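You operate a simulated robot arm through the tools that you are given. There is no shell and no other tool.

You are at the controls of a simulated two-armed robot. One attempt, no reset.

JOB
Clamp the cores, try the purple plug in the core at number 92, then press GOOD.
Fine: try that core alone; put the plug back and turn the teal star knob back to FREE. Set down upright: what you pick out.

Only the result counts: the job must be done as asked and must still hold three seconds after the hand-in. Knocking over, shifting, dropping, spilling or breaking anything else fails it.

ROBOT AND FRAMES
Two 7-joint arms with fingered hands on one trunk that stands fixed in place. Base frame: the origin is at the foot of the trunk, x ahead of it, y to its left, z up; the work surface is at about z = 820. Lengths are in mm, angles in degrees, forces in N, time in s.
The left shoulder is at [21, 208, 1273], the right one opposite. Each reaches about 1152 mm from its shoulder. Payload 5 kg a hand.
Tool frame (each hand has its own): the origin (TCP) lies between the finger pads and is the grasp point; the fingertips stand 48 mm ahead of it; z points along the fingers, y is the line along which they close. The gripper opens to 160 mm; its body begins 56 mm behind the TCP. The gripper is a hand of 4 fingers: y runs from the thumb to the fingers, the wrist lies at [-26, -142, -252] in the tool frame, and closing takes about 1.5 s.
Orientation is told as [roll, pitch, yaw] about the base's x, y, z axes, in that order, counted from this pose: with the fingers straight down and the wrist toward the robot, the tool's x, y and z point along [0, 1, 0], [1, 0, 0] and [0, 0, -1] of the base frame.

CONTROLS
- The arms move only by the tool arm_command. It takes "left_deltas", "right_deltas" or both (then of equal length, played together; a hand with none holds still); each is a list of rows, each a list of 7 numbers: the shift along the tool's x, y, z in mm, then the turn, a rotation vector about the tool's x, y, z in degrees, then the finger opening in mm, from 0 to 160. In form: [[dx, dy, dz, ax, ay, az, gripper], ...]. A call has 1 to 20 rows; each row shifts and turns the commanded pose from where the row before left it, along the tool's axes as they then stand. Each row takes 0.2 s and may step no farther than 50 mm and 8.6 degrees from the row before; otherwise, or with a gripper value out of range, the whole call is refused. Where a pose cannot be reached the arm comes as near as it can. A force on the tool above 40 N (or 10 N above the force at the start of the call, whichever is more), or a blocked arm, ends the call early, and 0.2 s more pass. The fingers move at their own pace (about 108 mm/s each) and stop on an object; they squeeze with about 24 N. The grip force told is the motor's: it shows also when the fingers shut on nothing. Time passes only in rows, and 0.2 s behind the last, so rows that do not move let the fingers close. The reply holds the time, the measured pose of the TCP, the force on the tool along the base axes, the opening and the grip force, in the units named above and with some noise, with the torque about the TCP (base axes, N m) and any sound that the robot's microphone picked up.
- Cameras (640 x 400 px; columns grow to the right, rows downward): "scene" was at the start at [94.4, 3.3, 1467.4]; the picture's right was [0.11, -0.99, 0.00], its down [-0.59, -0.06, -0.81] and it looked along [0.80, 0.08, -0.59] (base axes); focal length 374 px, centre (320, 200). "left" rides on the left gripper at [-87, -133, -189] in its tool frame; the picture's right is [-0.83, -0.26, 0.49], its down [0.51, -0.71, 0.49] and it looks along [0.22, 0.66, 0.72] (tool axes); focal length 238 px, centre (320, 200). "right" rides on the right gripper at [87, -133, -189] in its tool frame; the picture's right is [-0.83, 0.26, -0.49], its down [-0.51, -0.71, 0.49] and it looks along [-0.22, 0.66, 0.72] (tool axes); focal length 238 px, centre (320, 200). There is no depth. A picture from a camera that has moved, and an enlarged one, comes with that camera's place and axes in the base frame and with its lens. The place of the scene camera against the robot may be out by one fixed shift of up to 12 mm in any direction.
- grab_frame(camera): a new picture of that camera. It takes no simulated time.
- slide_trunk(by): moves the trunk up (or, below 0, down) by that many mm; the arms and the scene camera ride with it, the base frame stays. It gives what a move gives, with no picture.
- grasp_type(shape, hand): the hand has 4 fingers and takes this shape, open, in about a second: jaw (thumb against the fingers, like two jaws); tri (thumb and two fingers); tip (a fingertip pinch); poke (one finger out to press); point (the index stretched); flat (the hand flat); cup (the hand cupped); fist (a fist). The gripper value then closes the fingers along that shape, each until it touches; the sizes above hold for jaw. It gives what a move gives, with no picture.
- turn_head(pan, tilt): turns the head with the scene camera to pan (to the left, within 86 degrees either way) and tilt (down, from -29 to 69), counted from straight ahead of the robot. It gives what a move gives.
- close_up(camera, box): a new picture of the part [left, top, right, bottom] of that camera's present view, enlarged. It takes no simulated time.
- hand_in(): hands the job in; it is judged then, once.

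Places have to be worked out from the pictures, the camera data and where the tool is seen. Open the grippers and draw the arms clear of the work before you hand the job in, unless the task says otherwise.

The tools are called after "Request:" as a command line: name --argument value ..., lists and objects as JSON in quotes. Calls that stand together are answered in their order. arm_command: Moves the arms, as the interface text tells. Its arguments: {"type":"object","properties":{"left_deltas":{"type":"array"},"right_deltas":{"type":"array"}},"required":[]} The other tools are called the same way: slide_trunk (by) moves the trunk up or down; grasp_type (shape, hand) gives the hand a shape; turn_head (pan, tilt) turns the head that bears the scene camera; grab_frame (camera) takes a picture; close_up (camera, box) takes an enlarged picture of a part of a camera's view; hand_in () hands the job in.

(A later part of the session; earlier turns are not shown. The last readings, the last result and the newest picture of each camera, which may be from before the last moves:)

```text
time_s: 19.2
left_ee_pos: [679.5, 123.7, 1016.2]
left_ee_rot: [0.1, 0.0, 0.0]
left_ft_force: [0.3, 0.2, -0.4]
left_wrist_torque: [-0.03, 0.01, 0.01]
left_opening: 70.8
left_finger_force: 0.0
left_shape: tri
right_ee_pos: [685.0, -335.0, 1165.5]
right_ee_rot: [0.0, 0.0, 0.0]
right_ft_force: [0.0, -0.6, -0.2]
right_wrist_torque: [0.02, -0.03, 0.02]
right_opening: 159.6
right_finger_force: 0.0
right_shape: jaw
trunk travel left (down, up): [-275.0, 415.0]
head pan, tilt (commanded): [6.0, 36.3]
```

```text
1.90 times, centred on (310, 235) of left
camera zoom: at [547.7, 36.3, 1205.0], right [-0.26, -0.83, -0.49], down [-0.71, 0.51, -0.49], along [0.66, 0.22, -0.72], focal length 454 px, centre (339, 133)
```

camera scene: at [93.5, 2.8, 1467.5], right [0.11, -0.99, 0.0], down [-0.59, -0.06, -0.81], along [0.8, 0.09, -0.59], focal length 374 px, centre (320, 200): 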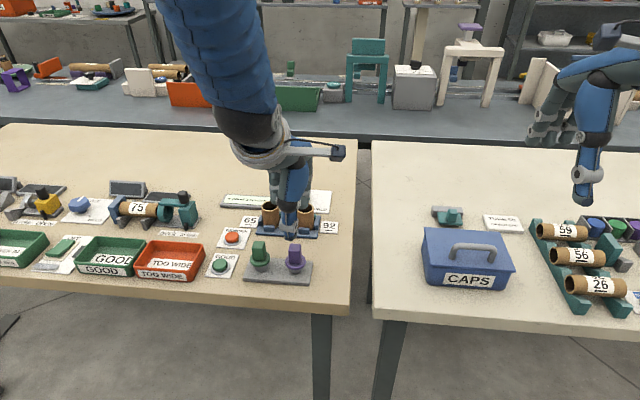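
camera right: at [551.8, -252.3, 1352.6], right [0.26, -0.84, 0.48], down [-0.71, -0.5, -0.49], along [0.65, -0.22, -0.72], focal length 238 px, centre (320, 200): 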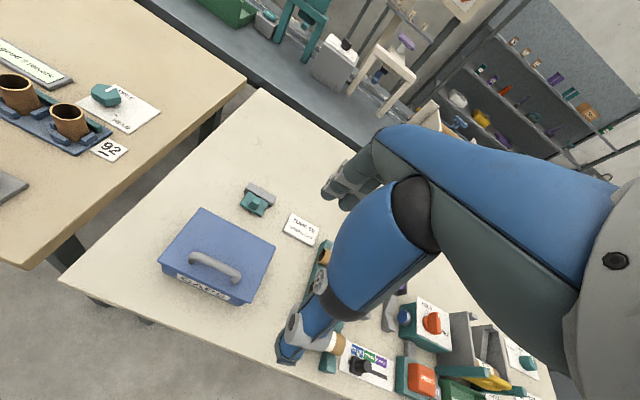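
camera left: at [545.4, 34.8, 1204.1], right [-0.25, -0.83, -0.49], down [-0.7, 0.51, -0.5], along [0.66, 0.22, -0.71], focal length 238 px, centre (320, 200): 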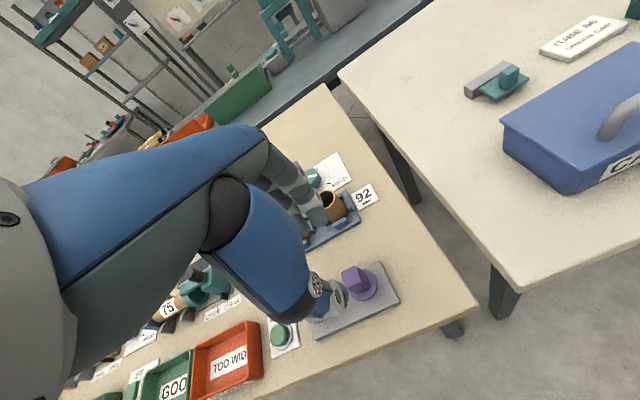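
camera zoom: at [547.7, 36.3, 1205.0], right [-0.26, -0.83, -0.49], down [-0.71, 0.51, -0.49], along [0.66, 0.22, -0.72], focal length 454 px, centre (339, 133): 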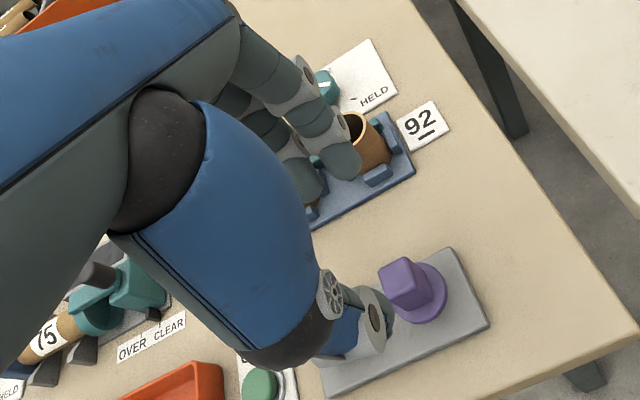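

Tilt is now zero and two fingers oppose the thumb. I take a fresh zoom on the plug to measure it precisely.

Request:
close_up --camera "left" --box '[335, 250, 425, 320]'

Request:
close_up --camera "right" --box '[0, 100, 160, 200]'

```text
5.71 times, centred on (380, 285) of left
camera zoom: at [547.7, 36.3, 1205.0], right [-0.26, -0.83, -0.49], down [-0.71, 0.51, -0.49], along [0.66, 0.22, -0.72], focal length 1362 px, centre (-23, -286)
```

zoom: 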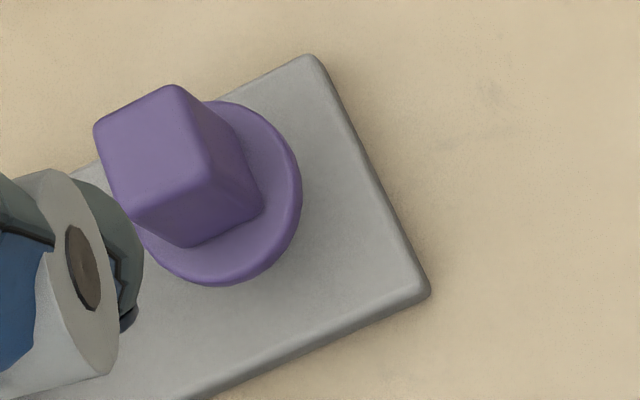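

```text
4.00 times, centred on (80, 150) of right
camera zoom: at [550.7, -247.3, 1354.5], right [0.26, -0.83, 0.49], down [-0.71, -0.51, -0.49], along [0.66, -0.22, -0.72], focal length 953 px, centre (1280, 400)
```

zoom: 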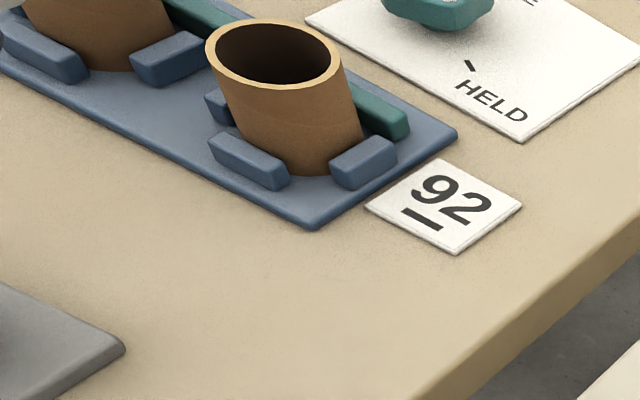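

The plug centre works out at about (679,126.5), with the handle spanning roughly z 856–893. I shift slightly and descend so the fingertips are just above the handle, then check.

Request:
arm_command --left_deltas '[[2.5, 0, 20, 0, 0, 0, 70], [0, 0, 20, 0, 0, 0, 70], [0, 0, 18, 0, 0, 0, 70], [0, 0, 0, 0, 0, 0, 70], [0, 0, 0, 0, 0, 0, 70]]'

Request:
close_up --camera "left" --box '[240, 160, 420, 340]'

Request:
close_up --camera "scene" --box '[230, 170, 340, 300]'

```text
time_s: 20.4
left_ee_pos: [679.6, 126.3, 958.2]
left_ee_rot: [-0.1, 0.0, -0.1]
left_ft_force: [0.0, 0.1, 0.6]
left_wrist_torque: [-0.01, 0.06, 0.04]
left_opening: 70.6
left_finger_force: 0.0
left_shape: tri
right_ee_pos: [684.8, -334.6, 1165.6]
right_ee_rot: [-0.1, 0.1, 0.0]
right_ft_force: [0.5, -0.2, -0.8]
right_wrist_torque: [-0.04, 0.03, 0.0]
right_opening: 159.3
right_finger_force: 0.0
right_shape: jaw
trunk travel left (down, up): [-275.0, 415.0]
head pan, tilt (commanded): [6.0, 36.3]
```

```text
2.22 times, centred on (330, 250) of left
camera zoom: at [546.9, 39.4, 1145.9], right [-0.26, -0.83, -0.49], down [-0.71, 0.51, -0.49], along [0.66, 0.22, -0.72], focal length 530 px, centre (298, 89)
```

zoom: 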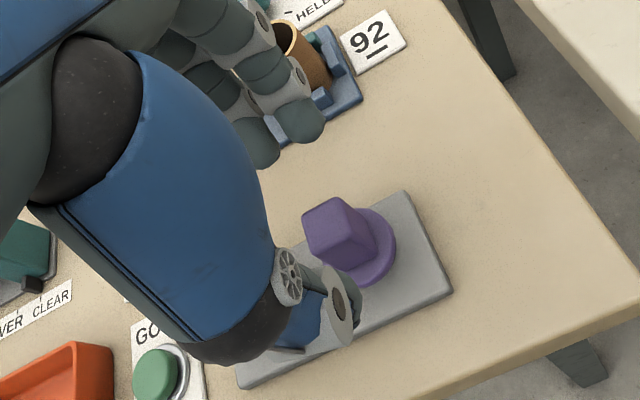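

```text
3.08 times, centred on (285, 235) of scene
camera zoom: at [94.7, 2.9, 1467.4], right [0.11, -0.99, 0.0], down [-0.59, -0.06, -0.81], along [0.8, 0.09, -0.59], focal length 1149 px, centre (428, 92)
```

zoom: 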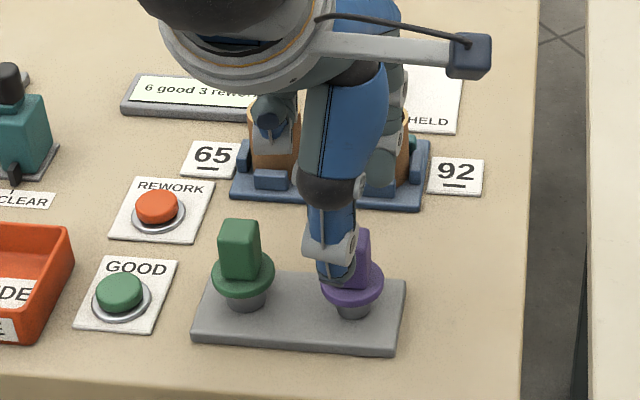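

The two views put the handle about 2 mm to the −y side of the TCP, at y≈124. I shift, descend until the tips are about 8 mm above the flange, then look before closing.

Request:
arm_command --left_deltas '[[-2, 0, 12, 0, 0, 0, 70], [0, 0, 12, 0, 0, 0, 70], [0, 0, 11, 0, 0, 0, 70], [0, 0, 10, 0, 0, 0, 70], [0, 0, 0, 0, 0, 0, 70]]'

Request:
close_up --camera "left" --box '[240, 160, 420, 340]'

Request:
close_up --camera "scene" --box '[230, 200, 340, 300]'

```text
time_s: 21.6
left_ee_pos: [680.3, 124.5, 911.5]
left_ee_rot: [-0.1, 0.0, 0.0]
left_ft_force: [-0.3, 0.2, 1.2]
left_wrist_torque: [0.02, 0.0, -0.02]
left_opening: 70.5
left_finger_force: 0.0
left_shape: tri
right_ee_pos: [684.8, -335.1, 1166.0]
right_ee_rot: [0.0, 0.0, 0.0]
right_ft_force: [0.2, 0.4, 0.7]
right_wrist_torque: [0.0, 0.0, -0.01]
right_opening: 159.7
right_finger_force: 0.2
right_shape: jaw
trunk travel left (down, up): [-275.0, 415.0]
head pan, tilt (commanded): [6.0, 36.3]
```

```text
2.22 times, centred on (330, 250) of left
camera zoom: at [547.0, 37.3, 1100.2], right [-0.26, -0.83, -0.49], down [-0.71, 0.51, -0.49], along [0.66, 0.22, -0.72], focal length 530 px, centre (298, 89)
```

zoom: 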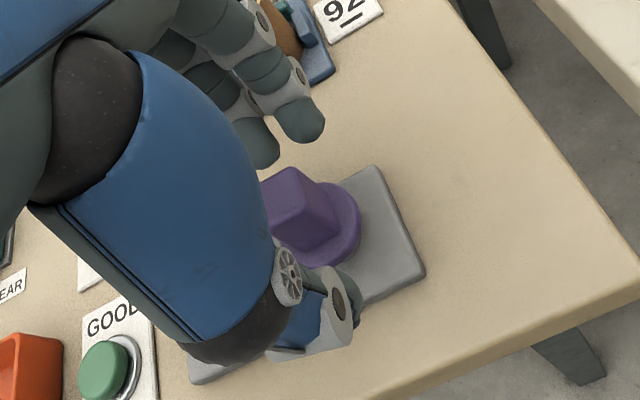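

```text
4.00 times, centred on (285, 250) of scene
camera zoom: at [94.1, 2.8, 1467.4], right [0.11, -0.99, 0.0], down [-0.59, -0.06, -0.81], along [0.8, 0.09, -0.59], focal length 1494 px, centre (460, 0)
```

zoom: 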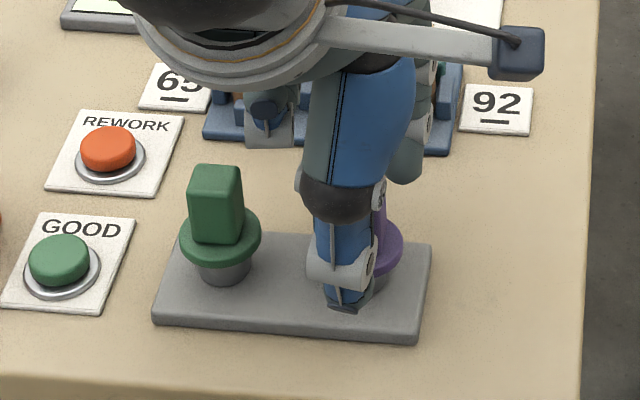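

The handle centre reads (681,124) and the TCP is at (680.3,124.5), so they match. I close the fingers on the handle.

Request:
arm_command --left_deltas '[[0, 0, 0, 0, 0, 0, 55], [0, 0, 0, 0, 0, 0, 40], [0, 0, 0, 0, 0, 0, 25], [0, 0, 0, 0, 0, 0, 10], [0, 0, 0, 0, 0, 0, 10], [0, 0, 0, 0, 0, 0, 10], [0, 0, 0, 0, 0, 0, 10]]'

Request:
close_up --camera "left" --box '[240, 160, 420, 340]'

Request:
close_up --camera "scene" --box '[230, 200, 340, 300]'

```text
time_s: 23.2
left_ee_pos: [678.7, 124.4, 912.3]
left_ee_rot: [0.0, 0.0, 0.0]
left_ft_force: [-0.3, 2.0, 0.4]
left_wrist_torque: [0.06, -0.05, 0.01]
left_opening: 21.7
left_finger_force: 24.2
left_shape: tri
right_ee_pos: [684.4, -333.2, 1165.7]
right_ee_rot: [0.1, 0.0, 0.0]
right_ft_force: [-0.1, -0.6, 0.3]
right_wrist_torque: [0.01, -0.01, -0.01]
right_opening: 159.5
right_finger_force: 0.0
right_shape: jaw
trunk travel left (down, up): [-275.0, 415.0]
head pan, tilt (commanded): [6.0, 36.3]
```

```text
2.22 times, centred on (330, 250) of left
camera zoom: at [547.3, 37.4, 1100.3], right [-0.26, -0.83, -0.49], down [-0.71, 0.51, -0.49], along [0.66, 0.22, -0.72], focal length 530 px, centre (298, 89)
```

zoom: 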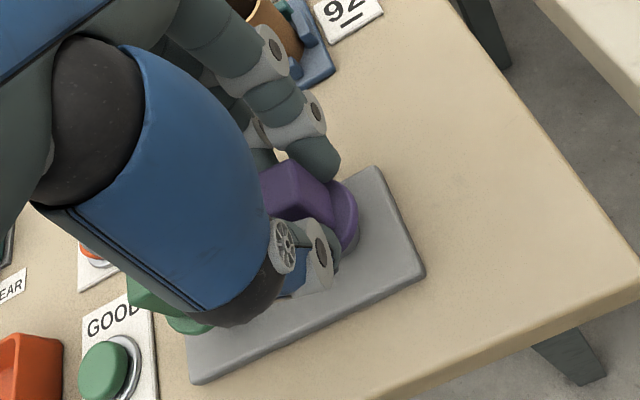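

```text
4.00 times, centred on (285, 250) of scene
camera zoom: at [94.4, 2.9, 1467.4], right [0.11, -0.99, 0.0], down [-0.59, -0.06, -0.81], along [0.8, 0.09, -0.59], focal length 1494 px, centre (460, 0)
```

zoom: 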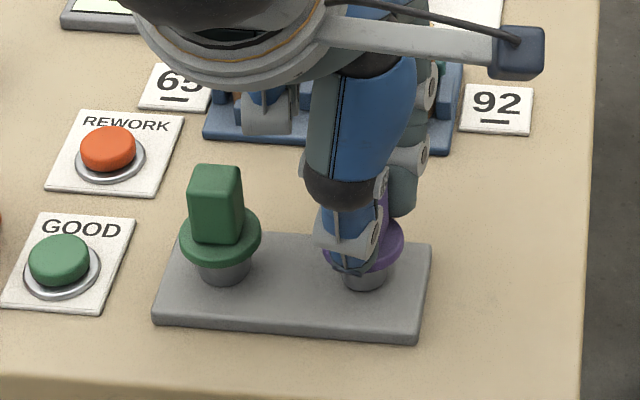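

The grip is firm at 24 N with almost no side load. I lift straight up 100 mm and check the plug and stand.

Request:
arm_command --left_deltas '[[0, 0, -5, 0, 0, 0, 10], [0, 0, -10, 0, 0, 0, 10], [0, 0, -15, 0, 0, 0, 10], [0, 0, -20, 0, 0, 0, 10], [0, 0, -25, 0, 0, 0, 10], [0, 0, -25, 0, 0, 0, 10], [0, 0, 0, 0, 0, 0, 10], [0, 0, 0, 0, 0, 0, 10]]'

Request:
close_up --camera "left" --box '[240, 160, 420, 340]'

Request:
close_up --camera "scene" --box '[230, 170, 340, 300]'

```text
time_s: 25.0
left_ee_pos: [681.2, 125.7, 1014.5]
left_ee_rot: [-0.1, 0.1, 0.1]
left_ft_force: [0.2, 1.1, -1.7]
left_wrist_torque: [0.0, -0.01, 0.0]
left_opening: 21.2
left_finger_force: 23.9
left_shape: tri
right_ee_pos: [684.2, -335.6, 1166.7]
right_ee_rot: [0.0, -0.1, 0.0]
right_ft_force: [-0.4, 0.1, -0.2]
right_wrist_torque: [-0.04, -0.03, -0.03]
right_opening: 159.8
right_finger_force: 0.0
right_shape: jaw
trunk travel left (down, up): [-275.0, 415.0]
head pan, tilt (commanded): [6.0, 36.3]
```

```text
2.22 times, centred on (330, 250) of left
camera zoom: at [548.3, 39.2, 1202.5], right [-0.26, -0.83, -0.49], down [-0.71, 0.51, -0.49], along [0.66, 0.22, -0.72], focal length 530 px, centre (298, 89)
```

zoom: 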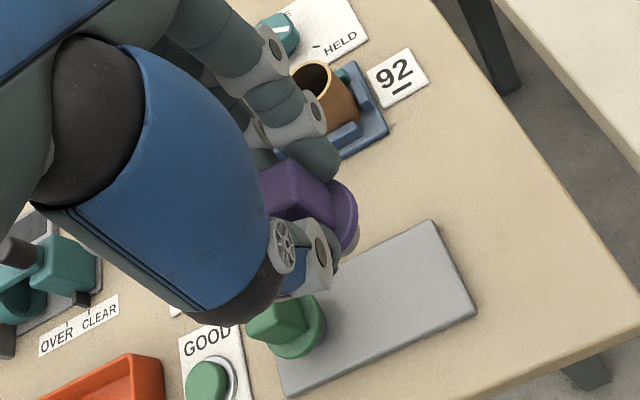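

```text
3.08 times, centred on (285, 235) of scene
camera zoom: at [94.1, 3.0, 1467.4], right [0.11, -0.99, 0.0], down [-0.59, -0.06, -0.81], along [0.8, 0.09, -0.59], focal length 1149 px, centre (428, 92)
```

zoom: 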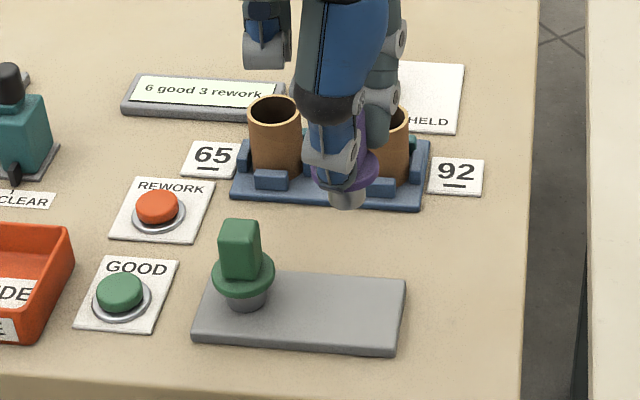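

The stand turns out to be a flat plate with no hole, and the plug stands on a short shank of about 19 mm. I re-measure core 92's mouth from both wrist cameras before moving over it.

Request:
close_up --camera "left" --box '[310, 170, 400, 230]'

Request:
close_up --camera "right" --box '[0, 80, 100, 150]'

Request:
close_up --camera "scene" --box '[260, 190, 320, 260]'

```text
6.67 times, centred on (355, 200) of left
camera zoom: at [548.3, 39.2, 1202.5], right [-0.26, -0.83, -0.49], down [-0.71, 0.51, -0.49], along [0.66, 0.22, -0.72], focal length 1589 px, centre (87, 200)
```

zoom: 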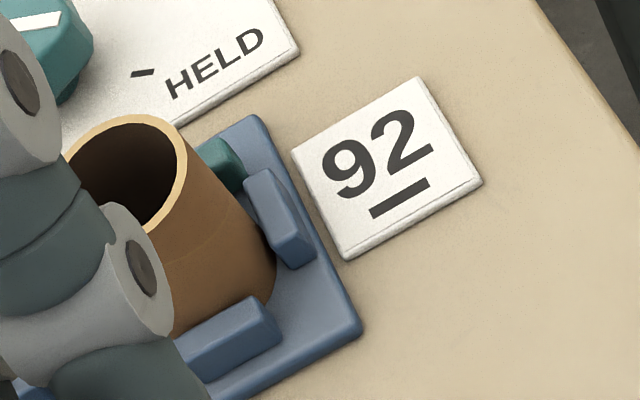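

```text
5.71 times, centred on (50, 115) of right
camera zoom: at [550.4, -247.2, 1354.6], right [0.26, -0.83, 0.49], down [-0.71, -0.51, -0.49], along [0.66, -0.22, -0.72], focal length 1362 px, centre (1863, 686)
```

zoom: 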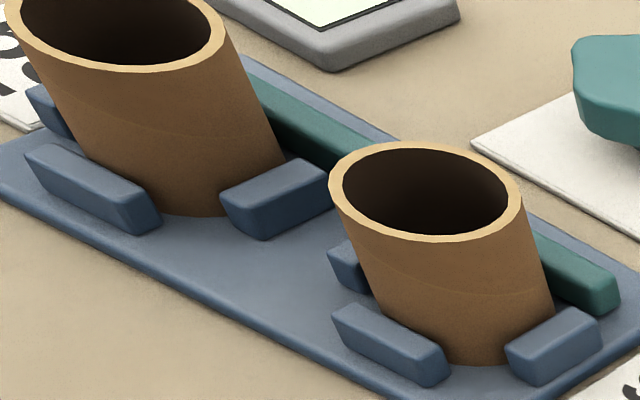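

```text
5.71 times, centred on (290, 225) of scene
camera zoom: at [94.1, 3.0, 1467.4], right [0.11, -0.99, 0.0], down [-0.59, -0.06, -0.81], along [0.8, 0.09, -0.59], focal length 2135 px, centre (491, 57)
```

zoom: 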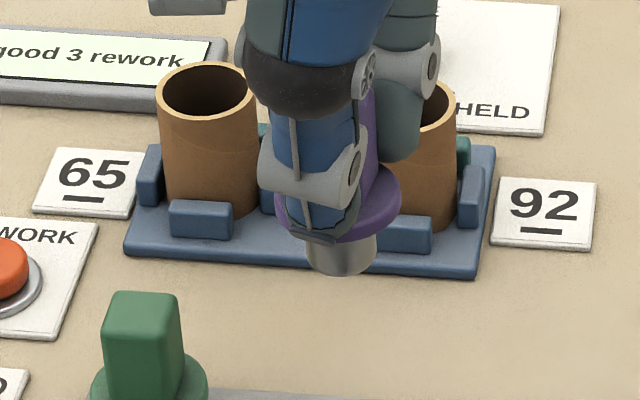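

Combining views, core 92's mouth is centred near (837.5,126) with its rim at z≈884; the bore is about 38 mm against a shank of about 25 mm. I carry the plug over it at the present height.

Request:
arm_command --left_deltas '[[0.3, 25, 0, 0, 0, 0, 10], [0.3, 35, 0, 0, 0, 0, 10], [0.3, 40, 0, 0, 0, 0, 10], [0.3, 35, 0, 0, 0, 0, 10], [0.3, 22, 0, 0, 0, 0, 10], [0, 0, 0, 0, 0, 0, 10], [0, 0, 0, 0, 0, 0, 10]]'

Request:
close_up --camera "left" --box '[240, 160, 420, 340]'

Request:
close_up --camera "scene" --box '[240, 140, 340, 250]'

Request:
close_up --camera "right" --box '[0, 40, 120, 140]'

```text
time_s: 26.6
left_ee_pos: [835.6, 126.1, 1011.6]
left_ee_rot: [0.1, 0.1, -0.1]
left_ft_force: [0.4, 0.3, -1.3]
left_wrist_torque: [0.02, -0.02, 0.0]
left_opening: 21.7
left_finger_force: 24.3
left_shape: tri
right_ee_pos: [684.9, -334.5, 1166.1]
right_ee_rot: [0.0, 0.0, -0.1]
right_ft_force: [0.7, 0.6, -0.6]
right_wrist_torque: [-0.01, 0.02, 0.03]
right_opening: 159.6
right_finger_force: 0.1
right_shape: jaw
trunk travel left (down, up): [-275.0, 415.0]
head pan, tilt (commanded): [6.0, 36.3]
```

```text
2.22 times, centred on (330, 250) of left
camera zoom: at [703.9, 38.5, 1200.9], right [-0.26, -0.83, -0.49], down [-0.71, 0.51, -0.49], along [0.66, 0.22, -0.72], focal length 530 px, centre (298, 89)
```

zoom: 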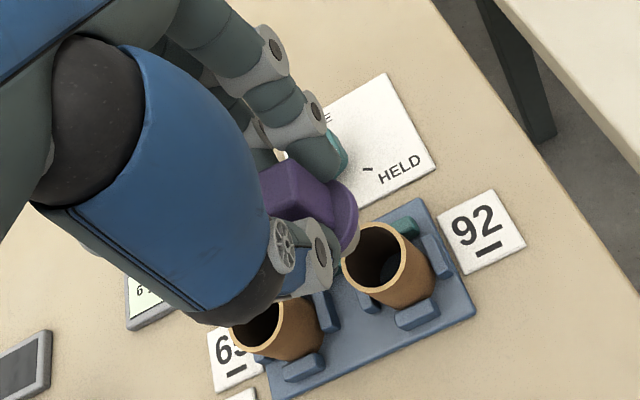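

```text
3.64 times, centred on (290, 195) of scene
camera zoom: at [95.0, 2.9, 1467.3], right [0.11, -0.99, 0.0], down [-0.59, -0.06, -0.81], along [0.8, 0.09, -0.59], focal length 1358 px, centre (429, 218)
```

zoom: 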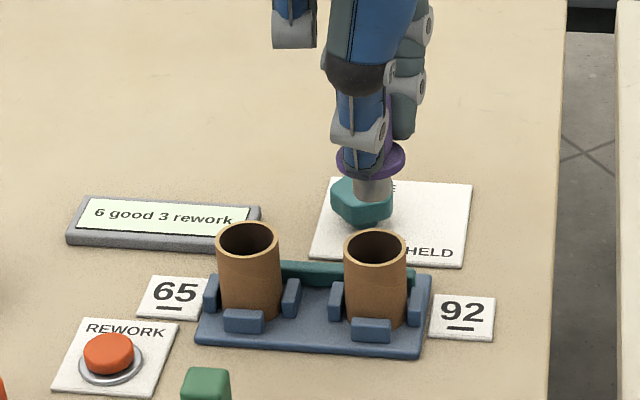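

```text
4.00 times, centred on (60, 90) of right
camera zoom: at [551.3, -247.3, 1354.2], right [0.26, -0.83, 0.49], down [-0.71, -0.51, -0.49], along [0.66, -0.22, -0.72], focal length 953 px, centre (1360, 640)
```

zoom: 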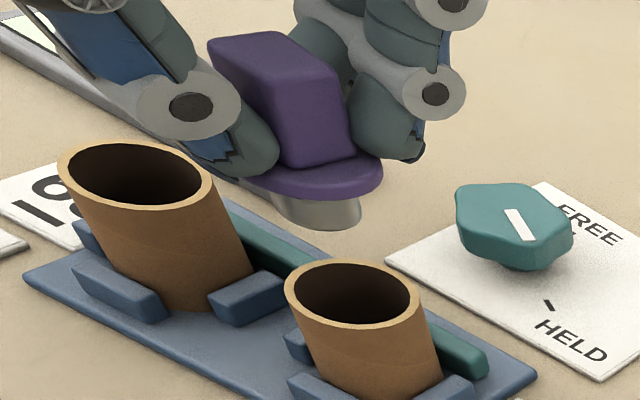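

The plug hangs upright above core 92. The scene and right-wrist views suggest it sits about 1–2 mm toward +y of the bore, so I shift 1 mm toward −y and descend to just above the rim.

Request:
arm_command --left_deltas '[[-1, 0.5, 10, 0, 0, 0, 10], [0, 0, 12, 0, 0, 0, 10], [0, 0, 10, 0, 0, 0, 10], [0, 0, 0, 0, 0, 0, 10], [0, 0, 0, 0, 0, 0, 10]]'

Request:
close_up --camera "right" --box '[0, 40, 120, 140]'

Request:
close_up --camera "scene" --box '[260, 160, 330, 230]'

Request:
close_up --camera "left" --box '[280, 200, 400, 300]'

```text
time_s: 27.8
left_ee_pos: [835.8, 123.9, 980.0]
left_ee_rot: [-0.1, 0.1, 0.0]
left_ft_force: [0.3, -0.2, -2.6]
left_wrist_torque: [-0.02, -0.02, -0.03]
left_opening: 21.6
left_finger_force: 24.3
left_shape: tri
right_ee_pos: [684.5, -334.0, 1165.2]
right_ee_rot: [0.0, 0.0, 0.1]
right_ft_force: [0.2, -1.1, -0.2]
right_wrist_torque: [0.01, 0.01, -0.04]
right_opening: 159.7
right_finger_force: 0.0
right_shape: jaw
trunk travel left (down, up): [-275.0, 415.0]
head pan, tilt (commanded): [6.0, 36.3]
```

```text
4.00 times, centred on (60, 90) of right
camera zoom: at [551.0, -247.3, 1354.4], right [0.26, -0.83, 0.49], down [-0.71, -0.51, -0.49], along [0.66, -0.22, -0.72], focal length 953 px, centre (1360, 640)
```

zoom: 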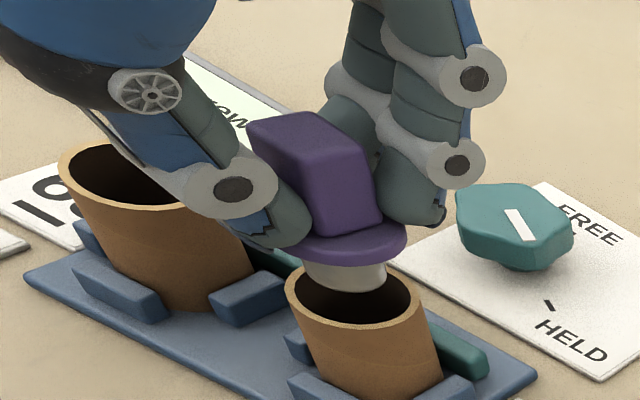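

```text
5.71 times, centred on (295, 195) of scene
camera zoom: at [94.7, 2.9, 1467.4], right [0.11, -0.99, 0.0], down [-0.59, -0.06, -0.81], along [0.8, 0.09, -0.59], focal length 2135 px, centre (463, 229)
```

zoom: 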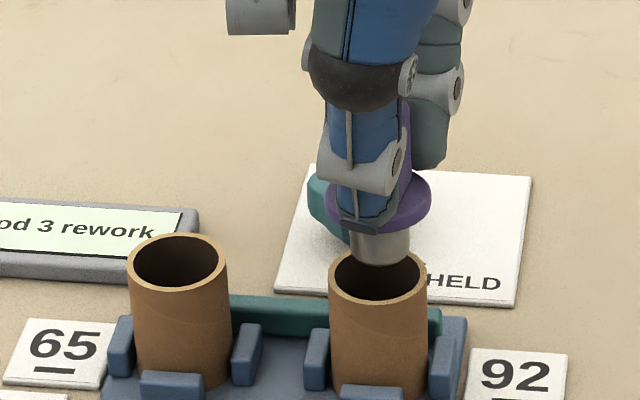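

```text
4.00 times, centred on (340, 250) of left
camera zoom: at [703.8, 36.4, 1168.1], right [-0.26, -0.83, -0.49], down [-0.71, 0.51, -0.49], along [0.66, 0.22, -0.72], focal length 953 px, centre (240, 0)
```

zoom: 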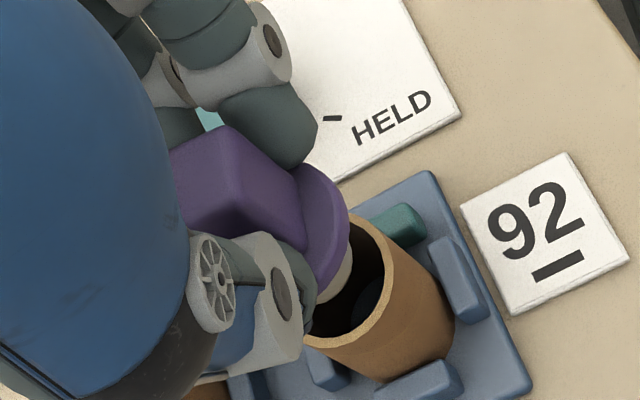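

The shank is centred in the bore to about 1 mm in both outside views. I lower it into the core in small steps, stopping just short of the flange seating.

Request:
arm_command --left_deltas '[[0.5, 0, 6, 0, 0, 0, 10], [0, 0, 6, 0, 0, 0, 10], [0, 0, 6, 0, 0, 0, 10], [0, 0, 6, 0, 0, 0, 10], [0, 0, 4, 0, 0, 0, 10], [0, 0, 3, 0, 0, 0, 10], [0, 0, 0, 0, 0, 0, 10]]'

Request:
close_up --camera "right" --box '[0, 40, 120, 140]'

Request:
close_up --camera "scene" --box '[260, 160, 330, 230]'

```text
time_s: 29.4
left_ee_pos: [836.4, 125.0, 948.7]
left_ee_rot: [0.0, 0.0, 0.0]
left_ft_force: [-0.2, -0.4, -1.3]
left_wrist_torque: [-0.01, 0.03, 0.0]
left_opening: 21.6
left_finger_force: 24.5
left_shape: tri
right_ee_pos: [684.3, -335.6, 1165.1]
right_ee_rot: [0.0, 0.0, 0.0]
right_ft_force: [0.7, -0.4, -0.4]
right_wrist_torque: [0.0, 0.03, 0.01]
right_opening: 159.6
right_finger_force: 0.1
right_shape: jaw
trunk travel left (down, up): [-275.0, 415.0]
head pan, tilt (commanded): [6.0, 36.3]
```

```text
4.00 times, centred on (60, 90) of right
camera zoom: at [550.9, -247.3, 1354.4], right [0.26, -0.83, 0.49], down [-0.71, -0.51, -0.49], along [0.66, -0.22, -0.72], focal length 953 px, centre (1360, 640)
```

zoom: 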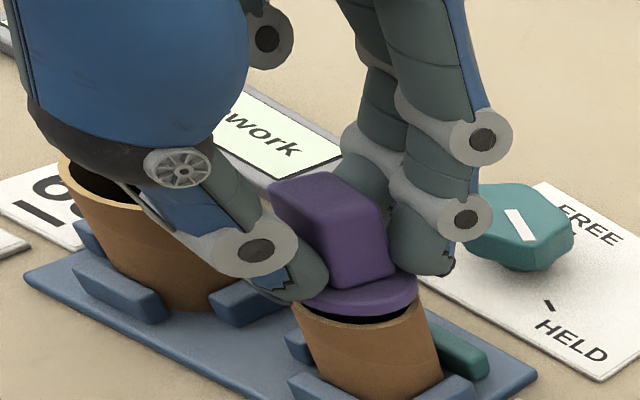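

```text
5.71 times, centred on (295, 195) of scene
camera zoom: at [94.6, 2.8, 1467.4], right [0.11, -0.99, 0.0], down [-0.59, -0.06, -0.81], along [0.8, 0.09, -0.59], focal length 2135 px, centre (463, 229)
```

zoom: 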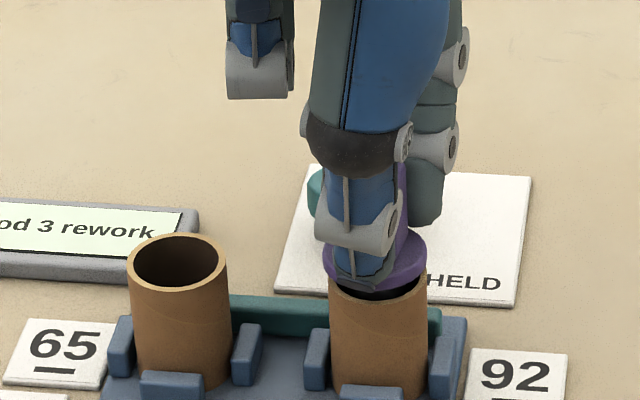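

The shank is in the bore with the flange a few mm above the rim and no contact force. I ease down further in small steps to seat it.

Request:
arm_command --left_deltas '[[0, 0, 1.5, 0, 0, 0, 10], [0, 0, 1.5, 0, 0, 0, 10], [0, 0, 0, 0, 0, 0, 10]]'

Request:
close_up --camera "right" --box '[50, 90, 120, 140]'

```text
time_s: 30.2
left_ee_pos: [835.5, 125.4, 946.1]
left_ee_rot: [-0.1, 0.1, 0.0]
left_ft_force: [0.1, -0.8, -0.9]
left_wrist_torque: [0.02, 0.01, 0.01]
left_opening: 21.6
left_finger_force: 24.1
left_shape: tri
right_ee_pos: [684.1, -335.1, 1165.0]
right_ee_rot: [0.0, 0.1, 0.0]
right_ft_force: [0.4, 0.5, -0.9]
right_wrist_torque: [0.0, -0.02, 0.0]
right_opening: 159.5
right_finger_force: 0.1
right_shape: jaw
trunk travel left (down, up): [-275.0, 415.0]
head pan, tilt (commanded): [6.0, 36.3]
```

```text
8.00 times, centred on (85, 115) of right
camera zoom: at [550.9, -247.2, 1354.4], right [0.26, -0.83, 0.49], down [-0.71, -0.51, -0.49], along [0.66, -0.22, -0.72], focal length 1907 px, centre (2200, 880)
```

zoom: 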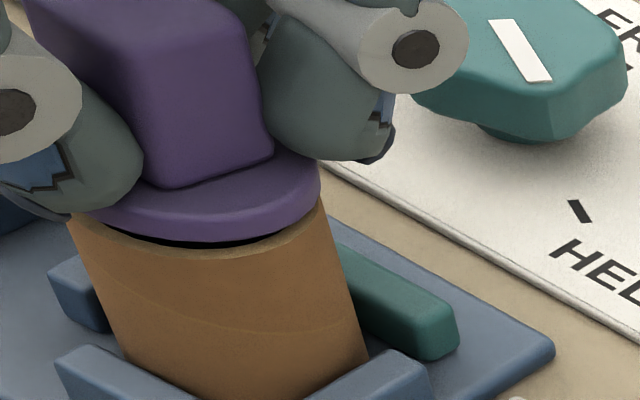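

There is still a gap of about 2 mm under the flange. I ease down 1 mm at a time.

Request:
arm_command --left_deltas '[[0, 0, 1, 0, 0, 0, 10], [0, 0, 1, 0, 0, 0, 10], [0, 0, 0, 0, 0, 0, 10]]'

Request:
close_up --camera "right" --box '[50, 90, 120, 140]'

```text
time_s: 31.0
left_ee_pos: [837.4, 126.0, 944.7]
left_ee_rot: [-0.1, -0.1, 0.1]
left_ft_force: [-0.2, -0.3, 1.1]
left_wrist_torque: [0.03, -0.05, 0.01]
left_opening: 21.7
left_finger_force: 24.2
left_shape: tri
right_ee_pos: [684.5, -334.4, 1166.0]
right_ee_rot: [0.0, 0.0, 0.0]
right_ft_force: [0.0, 0.2, -0.8]
right_wrist_torque: [-0.01, -0.06, 0.02]
right_opening: 159.6
right_finger_force: 0.0
right_shape: jaw
trunk travel left (down, up): [-275.0, 415.0]
head pan, tilt (commanded): [6.0, 36.3]
```

```text
8.00 times, centred on (85, 115) of right
camera zoom: at [550.8, -247.3, 1354.5], right [0.26, -0.83, 0.49], down [-0.71, -0.51, -0.49], along [0.66, -0.22, -0.72], focal length 1907 px, centre (2200, 880)
```

zoom: 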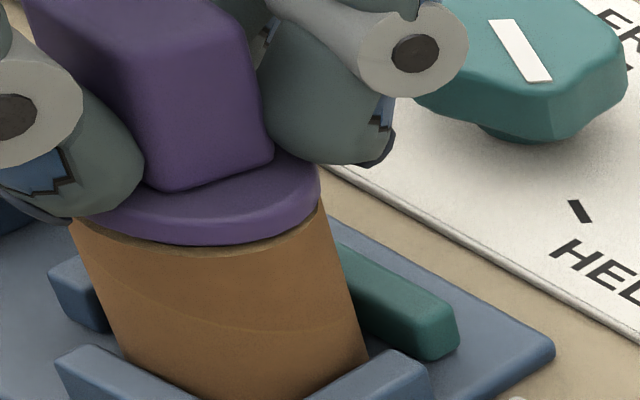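

The flange is nearly on the rim. One more millimetre should confirm seating by force, then I hold briefly.

Request:
arm_command --left_deltas '[[0, 0, 0.7, 0, 0, 0, 10], [0, 0, 0, 0, 0, 0, 10], [0, 0, 0, 0, 0, 0, 10]]'

Request:
close_up --camera "right" --box '[50, 90, 120, 140]'

```text
time_s: 31.8
left_ee_pos: [835.5, 126.9, 944.4]
left_ee_rot: [0.0, 0.1, 0.0]
left_ft_force: [0.0, -0.6, 4.5]
left_wrist_torque: [0.06, -0.1, 0.01]
left_opening: 21.9
left_finger_force: 24.1
left_shape: tri
right_ee_pos: [683.3, -334.6, 1166.1]
right_ee_rot: [0.0, 0.0, 0.0]
right_ft_force: [-0.7, 0.4, -1.0]
right_wrist_torque: [-0.02, -0.01, 0.03]
right_opening: 159.7
right_finger_force: 0.1
right_shape: jaw
trunk travel left (down, up): [-275.0, 415.0]
head pan, tilt (commanded): [6.0, 36.3]
```

```text
8.00 times, centred on (85, 115) of right
camera zoom: at [550.5, -247.3, 1354.6], right [0.26, -0.83, 0.49], down [-0.71, -0.51, -0.49], along [0.66, -0.22, -0.72], focal length 1907 px, centre (2200, 880)
```

zoom: 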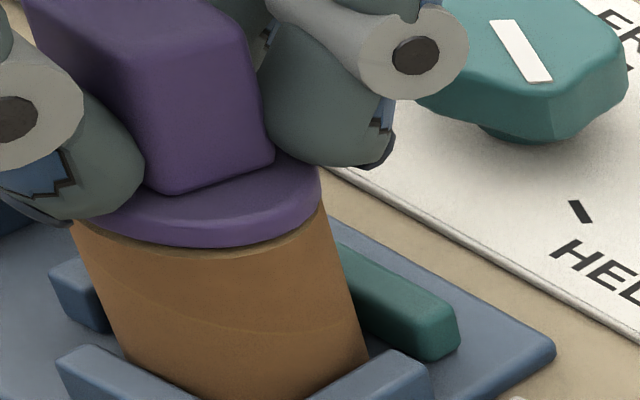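

The reaction of 4.5 N upward shows the plug is fully seated in core 92. I withdraw straight up, then carry it back to the exact spot over the stand.

Request:
arm_command --left_deltas '[[0, 0, -4, 0, 0, 0, 10], [0, 0, -8, 0, 0, 0, 10], [0, 0, -12, 0, 0, 0, 10], [0, 0, -16, 0, 0, 0, 10], [0, 0, -16, 0, 0, 0, 10], [0, 0, -12.7, 0, 0, 0, 10], [-0.2, -22, 0, 0, 0, 0, 10], [-0.2, -35, 0, 0, 0, 0, 10], [-0.2, -40, 0, 0, 0, 0, 10], [-0.2, -35, 0, 0, 0, 0, 10], [-0.2, -25.5, 0, 0, 0, 0, 10], [0, 0, 0, 0, 0, 0, 10], [0, 0, 0, 0, 0, 0, 10]]'

Request:
close_up --camera "scene" --box '[230, 170, 340, 300]'

Request:
close_up --camera "left" --box '[240, 160, 420, 340]'

Request:
close_up --camera "right" --box '[0, 60, 120, 160]'

```text
time_s: 34.6
left_ee_pos: [677.2, 127.2, 1014.3]
left_ee_rot: [0.0, 0.0, 0.1]
left_ft_force: [-0.8, 0.0, -1.5]
left_wrist_torque: [0.0, -0.02, -0.02]
left_opening: 21.6
left_finger_force: 24.2
left_shape: tri
right_ee_pos: [684.4, -335.4, 1164.9]
right_ee_rot: [0.1, 0.1, 0.2]
right_ft_force: [-0.3, 0.5, -0.5]
right_wrist_torque: [-0.02, -0.04, 0.04]
right_opening: 159.6
right_finger_force: 0.1
right_shape: jaw
trunk travel left (down, up): [-275.0, 415.0]
head pan, tilt (commanded): [6.0, 36.3]
```

```text
3.08 times, centred on (285, 235) of scene
camera zoom: at [94.1, 2.8, 1467.4], right [0.11, -0.99, 0.0], down [-0.59, -0.06, -0.81], along [0.8, 0.09, -0.59], focal length 1149 px, centre (428, 92)
```

zoom: 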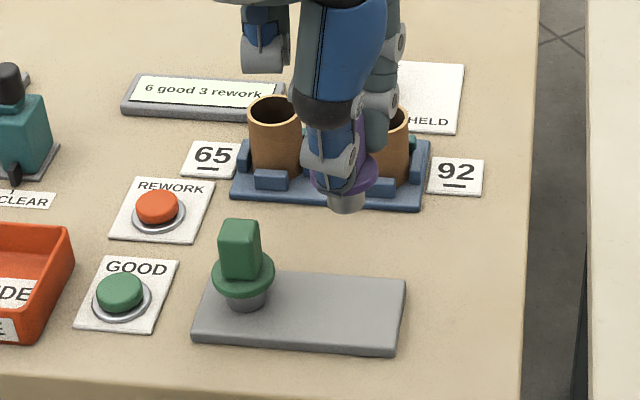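

```text
2.22 times, centred on (330, 250) of left
camera zoom: at [544.7, 39.3, 1202.1], right [-0.26, -0.83, -0.49], down [-0.71, 0.51, -0.49], along [0.66, 0.22, -0.72], focal length 530 px, centre (298, 89)
```

zoom: 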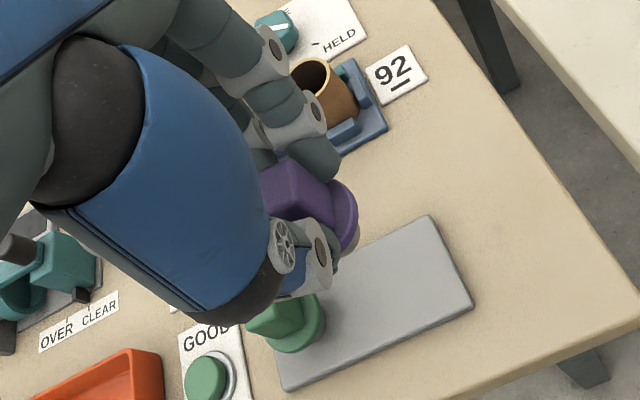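

```text
4.00 times, centred on (60, 110) of right
camera zoom: at [550.5, -247.3, 1354.6], right [0.26, -0.83, 0.49], down [-0.71, -0.51, -0.49], along [0.66, -0.22, -0.72], focal length 953 px, centre (1360, 560)
```

zoom: 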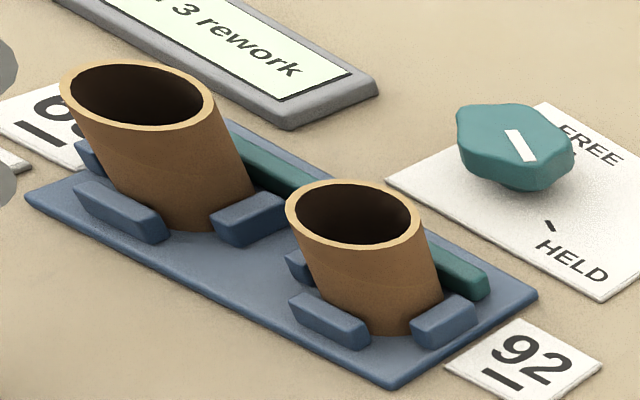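

The cores are undisturbed. The hand reads about 4 mm short in x compared with the lift position, so I let it settle and read again before correcting.

Request:
arm_command --left_deltas '[[0, 0, 0, 0, 0, 0, 10], [0, 0, 0, 0, 0, 0, 10], [0, 0, 0, 0, 0, 0, 10], [0, 0, 0, 0, 0, 0, 10], [0, 0, 0, 0, 0, 0, 10]]'

Request:
close_up --camera "left" --box '[240, 160, 420, 340]'

```text
time_s: 35.8
left_ee_pos: [677.1, 125.9, 1013.3]
left_ee_rot: [0.0, 0.1, 0.0]
left_ft_force: [-0.3, -0.4, -1.0]
left_wrist_torque: [-0.03, 0.0, -0.02]
left_opening: 21.3
left_finger_force: 23.9
left_shape: tri
right_ee_pos: [684.8, -334.8, 1165.3]
right_ee_rot: [0.0, 0.1, -0.1]
right_ft_force: [-0.3, 0.3, -0.7]
right_wrist_torque: [-0.03, -0.02, 0.02]
right_opening: 159.8
right_finger_force: 0.1
right_shape: jaw
trunk travel left (down, up): [-275.0, 415.0]
head pan, tilt (commanded): [6.0, 36.3]
```

```text
2.22 times, centred on (330, 250) of left
camera zoom: at [545.3, 39.4, 1201.9], right [-0.26, -0.83, -0.49], down [-0.71, 0.51, -0.49], along [0.66, 0.22, -0.72], focal length 530 px, centre (298, 89)
```

zoom: 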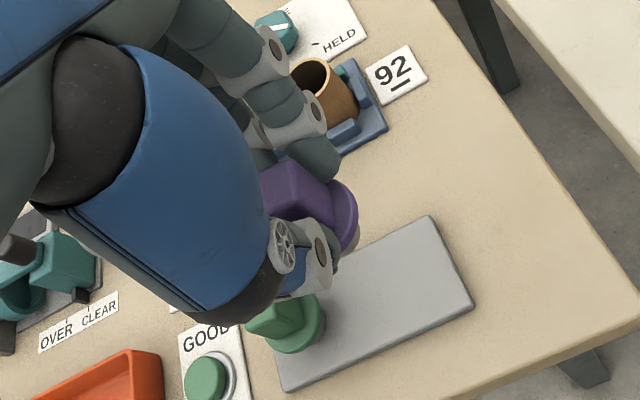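

The offset persists, so it is a real small arm error. I correct by (+2,−2) mm as the camera poses suggest and descend to about 8 mm above the plate, then compare with the grasp-time picture.

Request:
arm_command --left_deltas '[[-2, 2, 20, 0, 0, 0, 10], [0, 0, 25, 0, 0, 0, 10], [0, 0, 25, 0, 0, 0, 10], [0, 0, 15, 0, 0, 0, 10], [0, 0, 7, 0, 0, 0, 10], [0, 0, 0, 0, 0, 0, 10], [0, 0, 0, 0, 0, 0, 10]]'

Request:
close_up --camera "left" --box '[240, 160, 420, 340]'

Request:
close_up --camera "scene" --box '[230, 200, 340, 300]'

```text
time_s: 37.4
left_ee_pos: [679.9, 123.4, 920.7]
left_ee_rot: [0.0, -0.1, 0.0]
left_ft_force: [0.6, 0.0, -0.8]
left_wrist_torque: [-0.01, 0.01, -0.03]
left_opening: 21.6
left_finger_force: 23.7
left_shape: tri
right_ee_pos: [684.4, -335.0, 1165.1]
right_ee_rot: [-0.1, 0.1, 0.0]
right_ft_force: [0.2, -0.1, -0.2]
right_wrist_torque: [0.02, -0.01, 0.02]
right_opening: 159.5
right_finger_force: 0.0
right_shape: jaw
trunk travel left (down, up): [-275.0, 415.0]
head pan, tilt (commanded): [6.0, 36.3]
```

```text
2.22 times, centred on (330, 250) of left
camera zoom: at [548.3, 36.9, 1109.1], right [-0.26, -0.83, -0.49], down [-0.71, 0.51, -0.49], along [0.66, 0.22, -0.72], focal length 530 px, centre (298, 89)
```

zoom: 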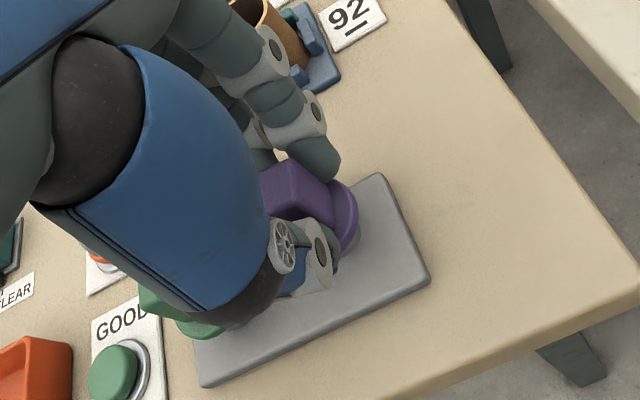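

```text
4.00 times, centred on (285, 250) of scene
camera zoom: at [94.6, 2.9, 1467.4], right [0.11, -0.99, 0.0], down [-0.59, -0.06, -0.81], along [0.8, 0.09, -0.59], focal length 1494 px, centre (460, 0)
```

zoom: 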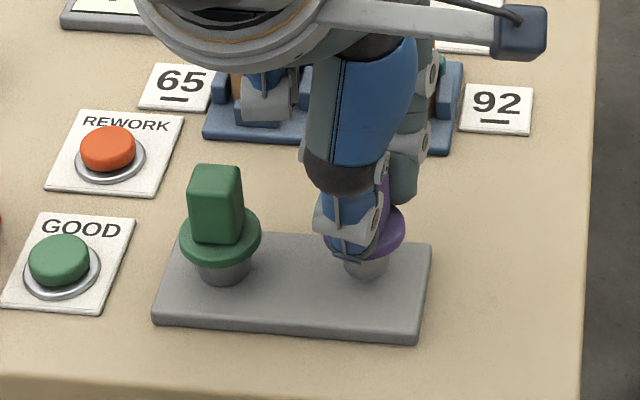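

The hand is now about 2 mm toward −y and 1–2 mm far in x compared with grasp time. I correct by that and lower to just above contact for a direct picture comparison.

Request:
arm_command --left_deltas '[[1.7, -1.2, 3, 0, 0, 0, 10], [0, 0, 3.5, 0, 0, 0, 10], [0, 0, 0, 0, 0, 0, 10], [0, 0, 0, 0, 0, 0, 10]]'

Request:
close_up --camera "left" --box '[240, 160, 420, 340]'

Request:
close_up --camera "scene" --box '[230, 200, 340, 300]'

```text
time_s: 38.4
left_ee_pos: [678.7, 124.0, 913.6]
left_ee_rot: [0.0, 0.1, 0.0]
left_ft_force: [-0.7, 0.3, -1.4]
left_wrist_torque: [-0.04, 0.0, 0.02]
left_opening: 21.6
left_finger_force: 23.9
left_shape: tri
right_ee_pos: [684.1, -333.7, 1165.1]
right_ee_rot: [0.0, 0.0, 0.0]
right_ft_force: [0.7, -0.6, 0.0]
right_wrist_torque: [0.01, -0.01, 0.01]
right_opening: 159.8
right_finger_force: 0.1
right_shape: jaw
trunk travel left (down, up): [-275.0, 415.0]
head pan, tilt (commanded): [6.0, 36.3]
```

```text
2.22 times, centred on (330, 250) of left
camera zoom: at [548.0, 37.2, 1101.8], right [-0.26, -0.83, -0.49], down [-0.71, 0.51, -0.49], along [0.66, 0.22, -0.72], focal length 530 px, centre (298, 89)
```

zoom: 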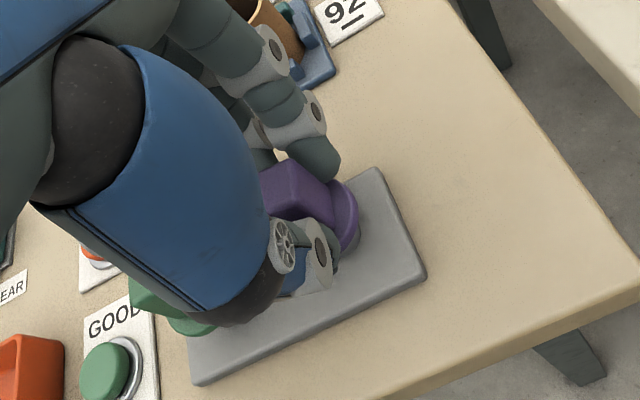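

```text
4.00 times, centred on (285, 250) of scene
camera zoom: at [94.7, 2.9, 1467.4], right [0.11, -0.99, 0.0], down [-0.59, -0.06, -0.81], along [0.8, 0.09, -0.59], focal length 1494 px, centre (460, 0)
```

zoom: 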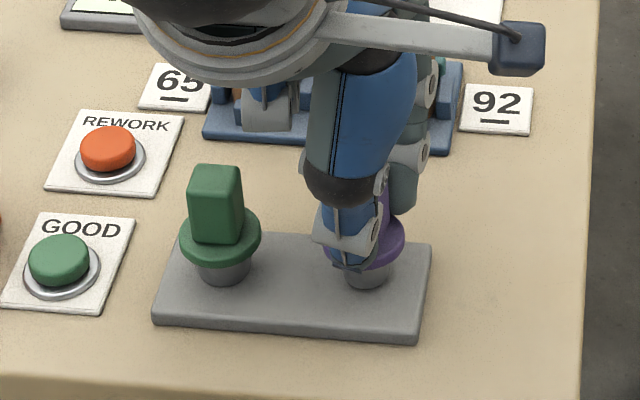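

The pictures now match grasp time to about 1 mm, with the plug about 1.5 mm above the plate. I lower gently to touch down.

Request:
arm_command --left_deltas '[[0.5, -0.3, 0.8, 0, 0, 0, 10], [0, 0, 0.7, 0, 0, 0, 10], [0, 0, 0, 0, 0, 0, 10]]'

```text
time_s: 39.2
left_ee_pos: [679.2, 124.3, 913.6]
left_ee_rot: [-0.1, 0.1, 0.0]
left_ft_force: [-0.2, -0.2, 0.4]
left_wrist_torque: [0.01, -0.05, -0.04]
left_opening: 21.4
left_finger_force: 24.3
left_shape: tri
right_ee_pos: [683.3, -333.9, 1166.0]
right_ee_rot: [-0.1, 0.0, -0.1]
right_ft_force: [-0.1, 0.1, -1.1]
right_wrist_torque: [-0.02, 0.0, 0.01]
right_opening: 159.4
right_finger_force: 0.1
right_shape: jaw
trunk travel left (down, up): [-275.0, 415.0]
head pan, tilt (commanded): [6.0, 36.3]
```

The weight reading has gone from −1.4 to +0.4 N, which suggests first contact. I lower another 0.6 mm to confirm.

Request:
arm_command --left_deltas '[[0, 0, 0.6, 0, 0, 0, 10], [0, 0, 0, 0, 0, 0, 10]]'

Request:
close_up --camera "scene" --box '[270, 240, 320, 290]'

```text
time_s: 39.8
left_ee_pos: [679.5, 124.1, 911.9]
left_ee_rot: [-0.2, 0.1, -0.1]
left_ft_force: [0.5, 0.9, 2.7]
left_wrist_torque: [0.08, -0.06, -0.01]
left_opening: 21.6
left_finger_force: 23.7
left_shape: tri
right_ee_pos: [684.4, -335.5, 1165.6]
right_ee_rot: [0.0, 0.0, 0.0]
right_ft_force: [0.5, -0.2, -0.1]
right_wrist_torque: [0.01, 0.04, -0.01]
right_opening: 159.7
right_finger_force: 0.1
right_shape: jaw
trunk travel left (down, up): [-275.0, 415.0]
head pan, tilt (commanded): [6.0, 36.3]
```

```text
8.00 times, centred on (295, 265) of scene
camera zoom: at [94.3, 2.9, 1467.4], right [0.11, -0.99, 0.0], down [-0.59, -0.06, -0.81], along [0.8, 0.09, -0.59], focal length 2988 px, centre (520, -320)
```

zoom: 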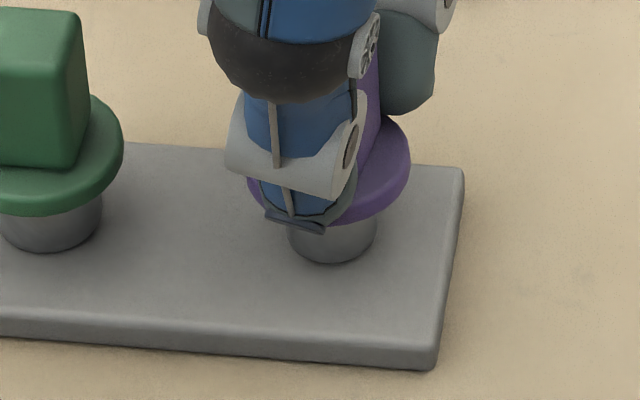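

The plug stands on the plate with about 4 N net contact. I open the fingers slowly and check it before rising.

Request:
arm_command --left_deltas '[[0, 0, 0, 0, 0, 0, 24], [0, 0, 0, 0, 0, 0, 30], [0, 0, 0, 0, 0, 0, 40], [0, 0, 0, 0, 0, 0, 55], [0, 0, 0, 0, 0, 0, 70], [0, 0, 0, 0, 0, 0, 70]]'

Request:
close_up --camera "left" --box '[240, 160, 420, 340]'

Request:
close_up --camera "scene" --box '[230, 200, 340, 300]'

```text
time_s: 41.2
left_ee_pos: [678.3, 123.4, 911.2]
left_ee_rot: [0.0, 0.0, 0.0]
left_ft_force: [0.2, -0.5, -1.0]
left_wrist_torque: [-0.02, 0.02, 0.0]
left_opening: 69.2
left_finger_force: 0.1
left_shape: tri
right_ee_pos: [683.6, -335.2, 1165.9]
right_ee_rot: [0.0, 0.0, 0.1]
right_ft_force: [-0.6, 0.0, -0.2]
right_wrist_torque: [0.01, 0.0, 0.04]
right_opening: 159.6
right_finger_force: 0.2
right_shape: jaw
trunk travel left (down, up): [-275.0, 415.0]
head pan, tilt (commanded): [6.0, 36.3]
```

```text
2.22 times, centred on (330, 250) of left
camera zoom: at [547.0, 36.9, 1100.1], right [-0.26, -0.83, -0.49], down [-0.71, 0.51, -0.49], along [0.66, 0.22, -0.72], focal length 530 px, centre (298, 89)
```

zoom: 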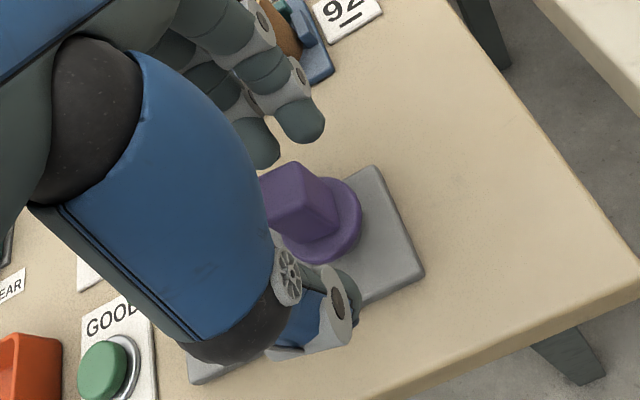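

```text
4.00 times, centred on (285, 250) of scene
camera zoom: at [94.5, 2.8, 1467.4], right [0.11, -0.99, 0.0], down [-0.59, -0.06, -0.81], along [0.8, 0.09, -0.59], focal length 1494 px, centre (460, 0)
```

zoom: 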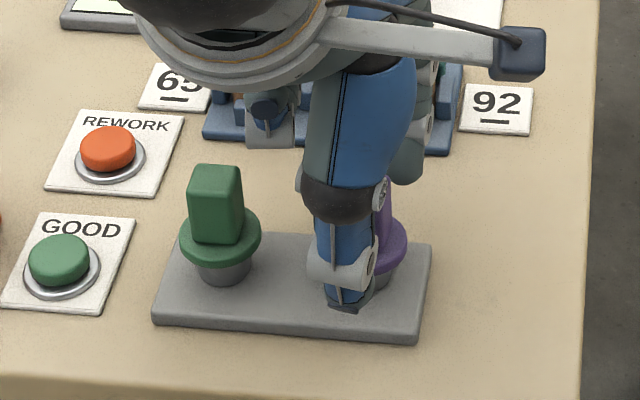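

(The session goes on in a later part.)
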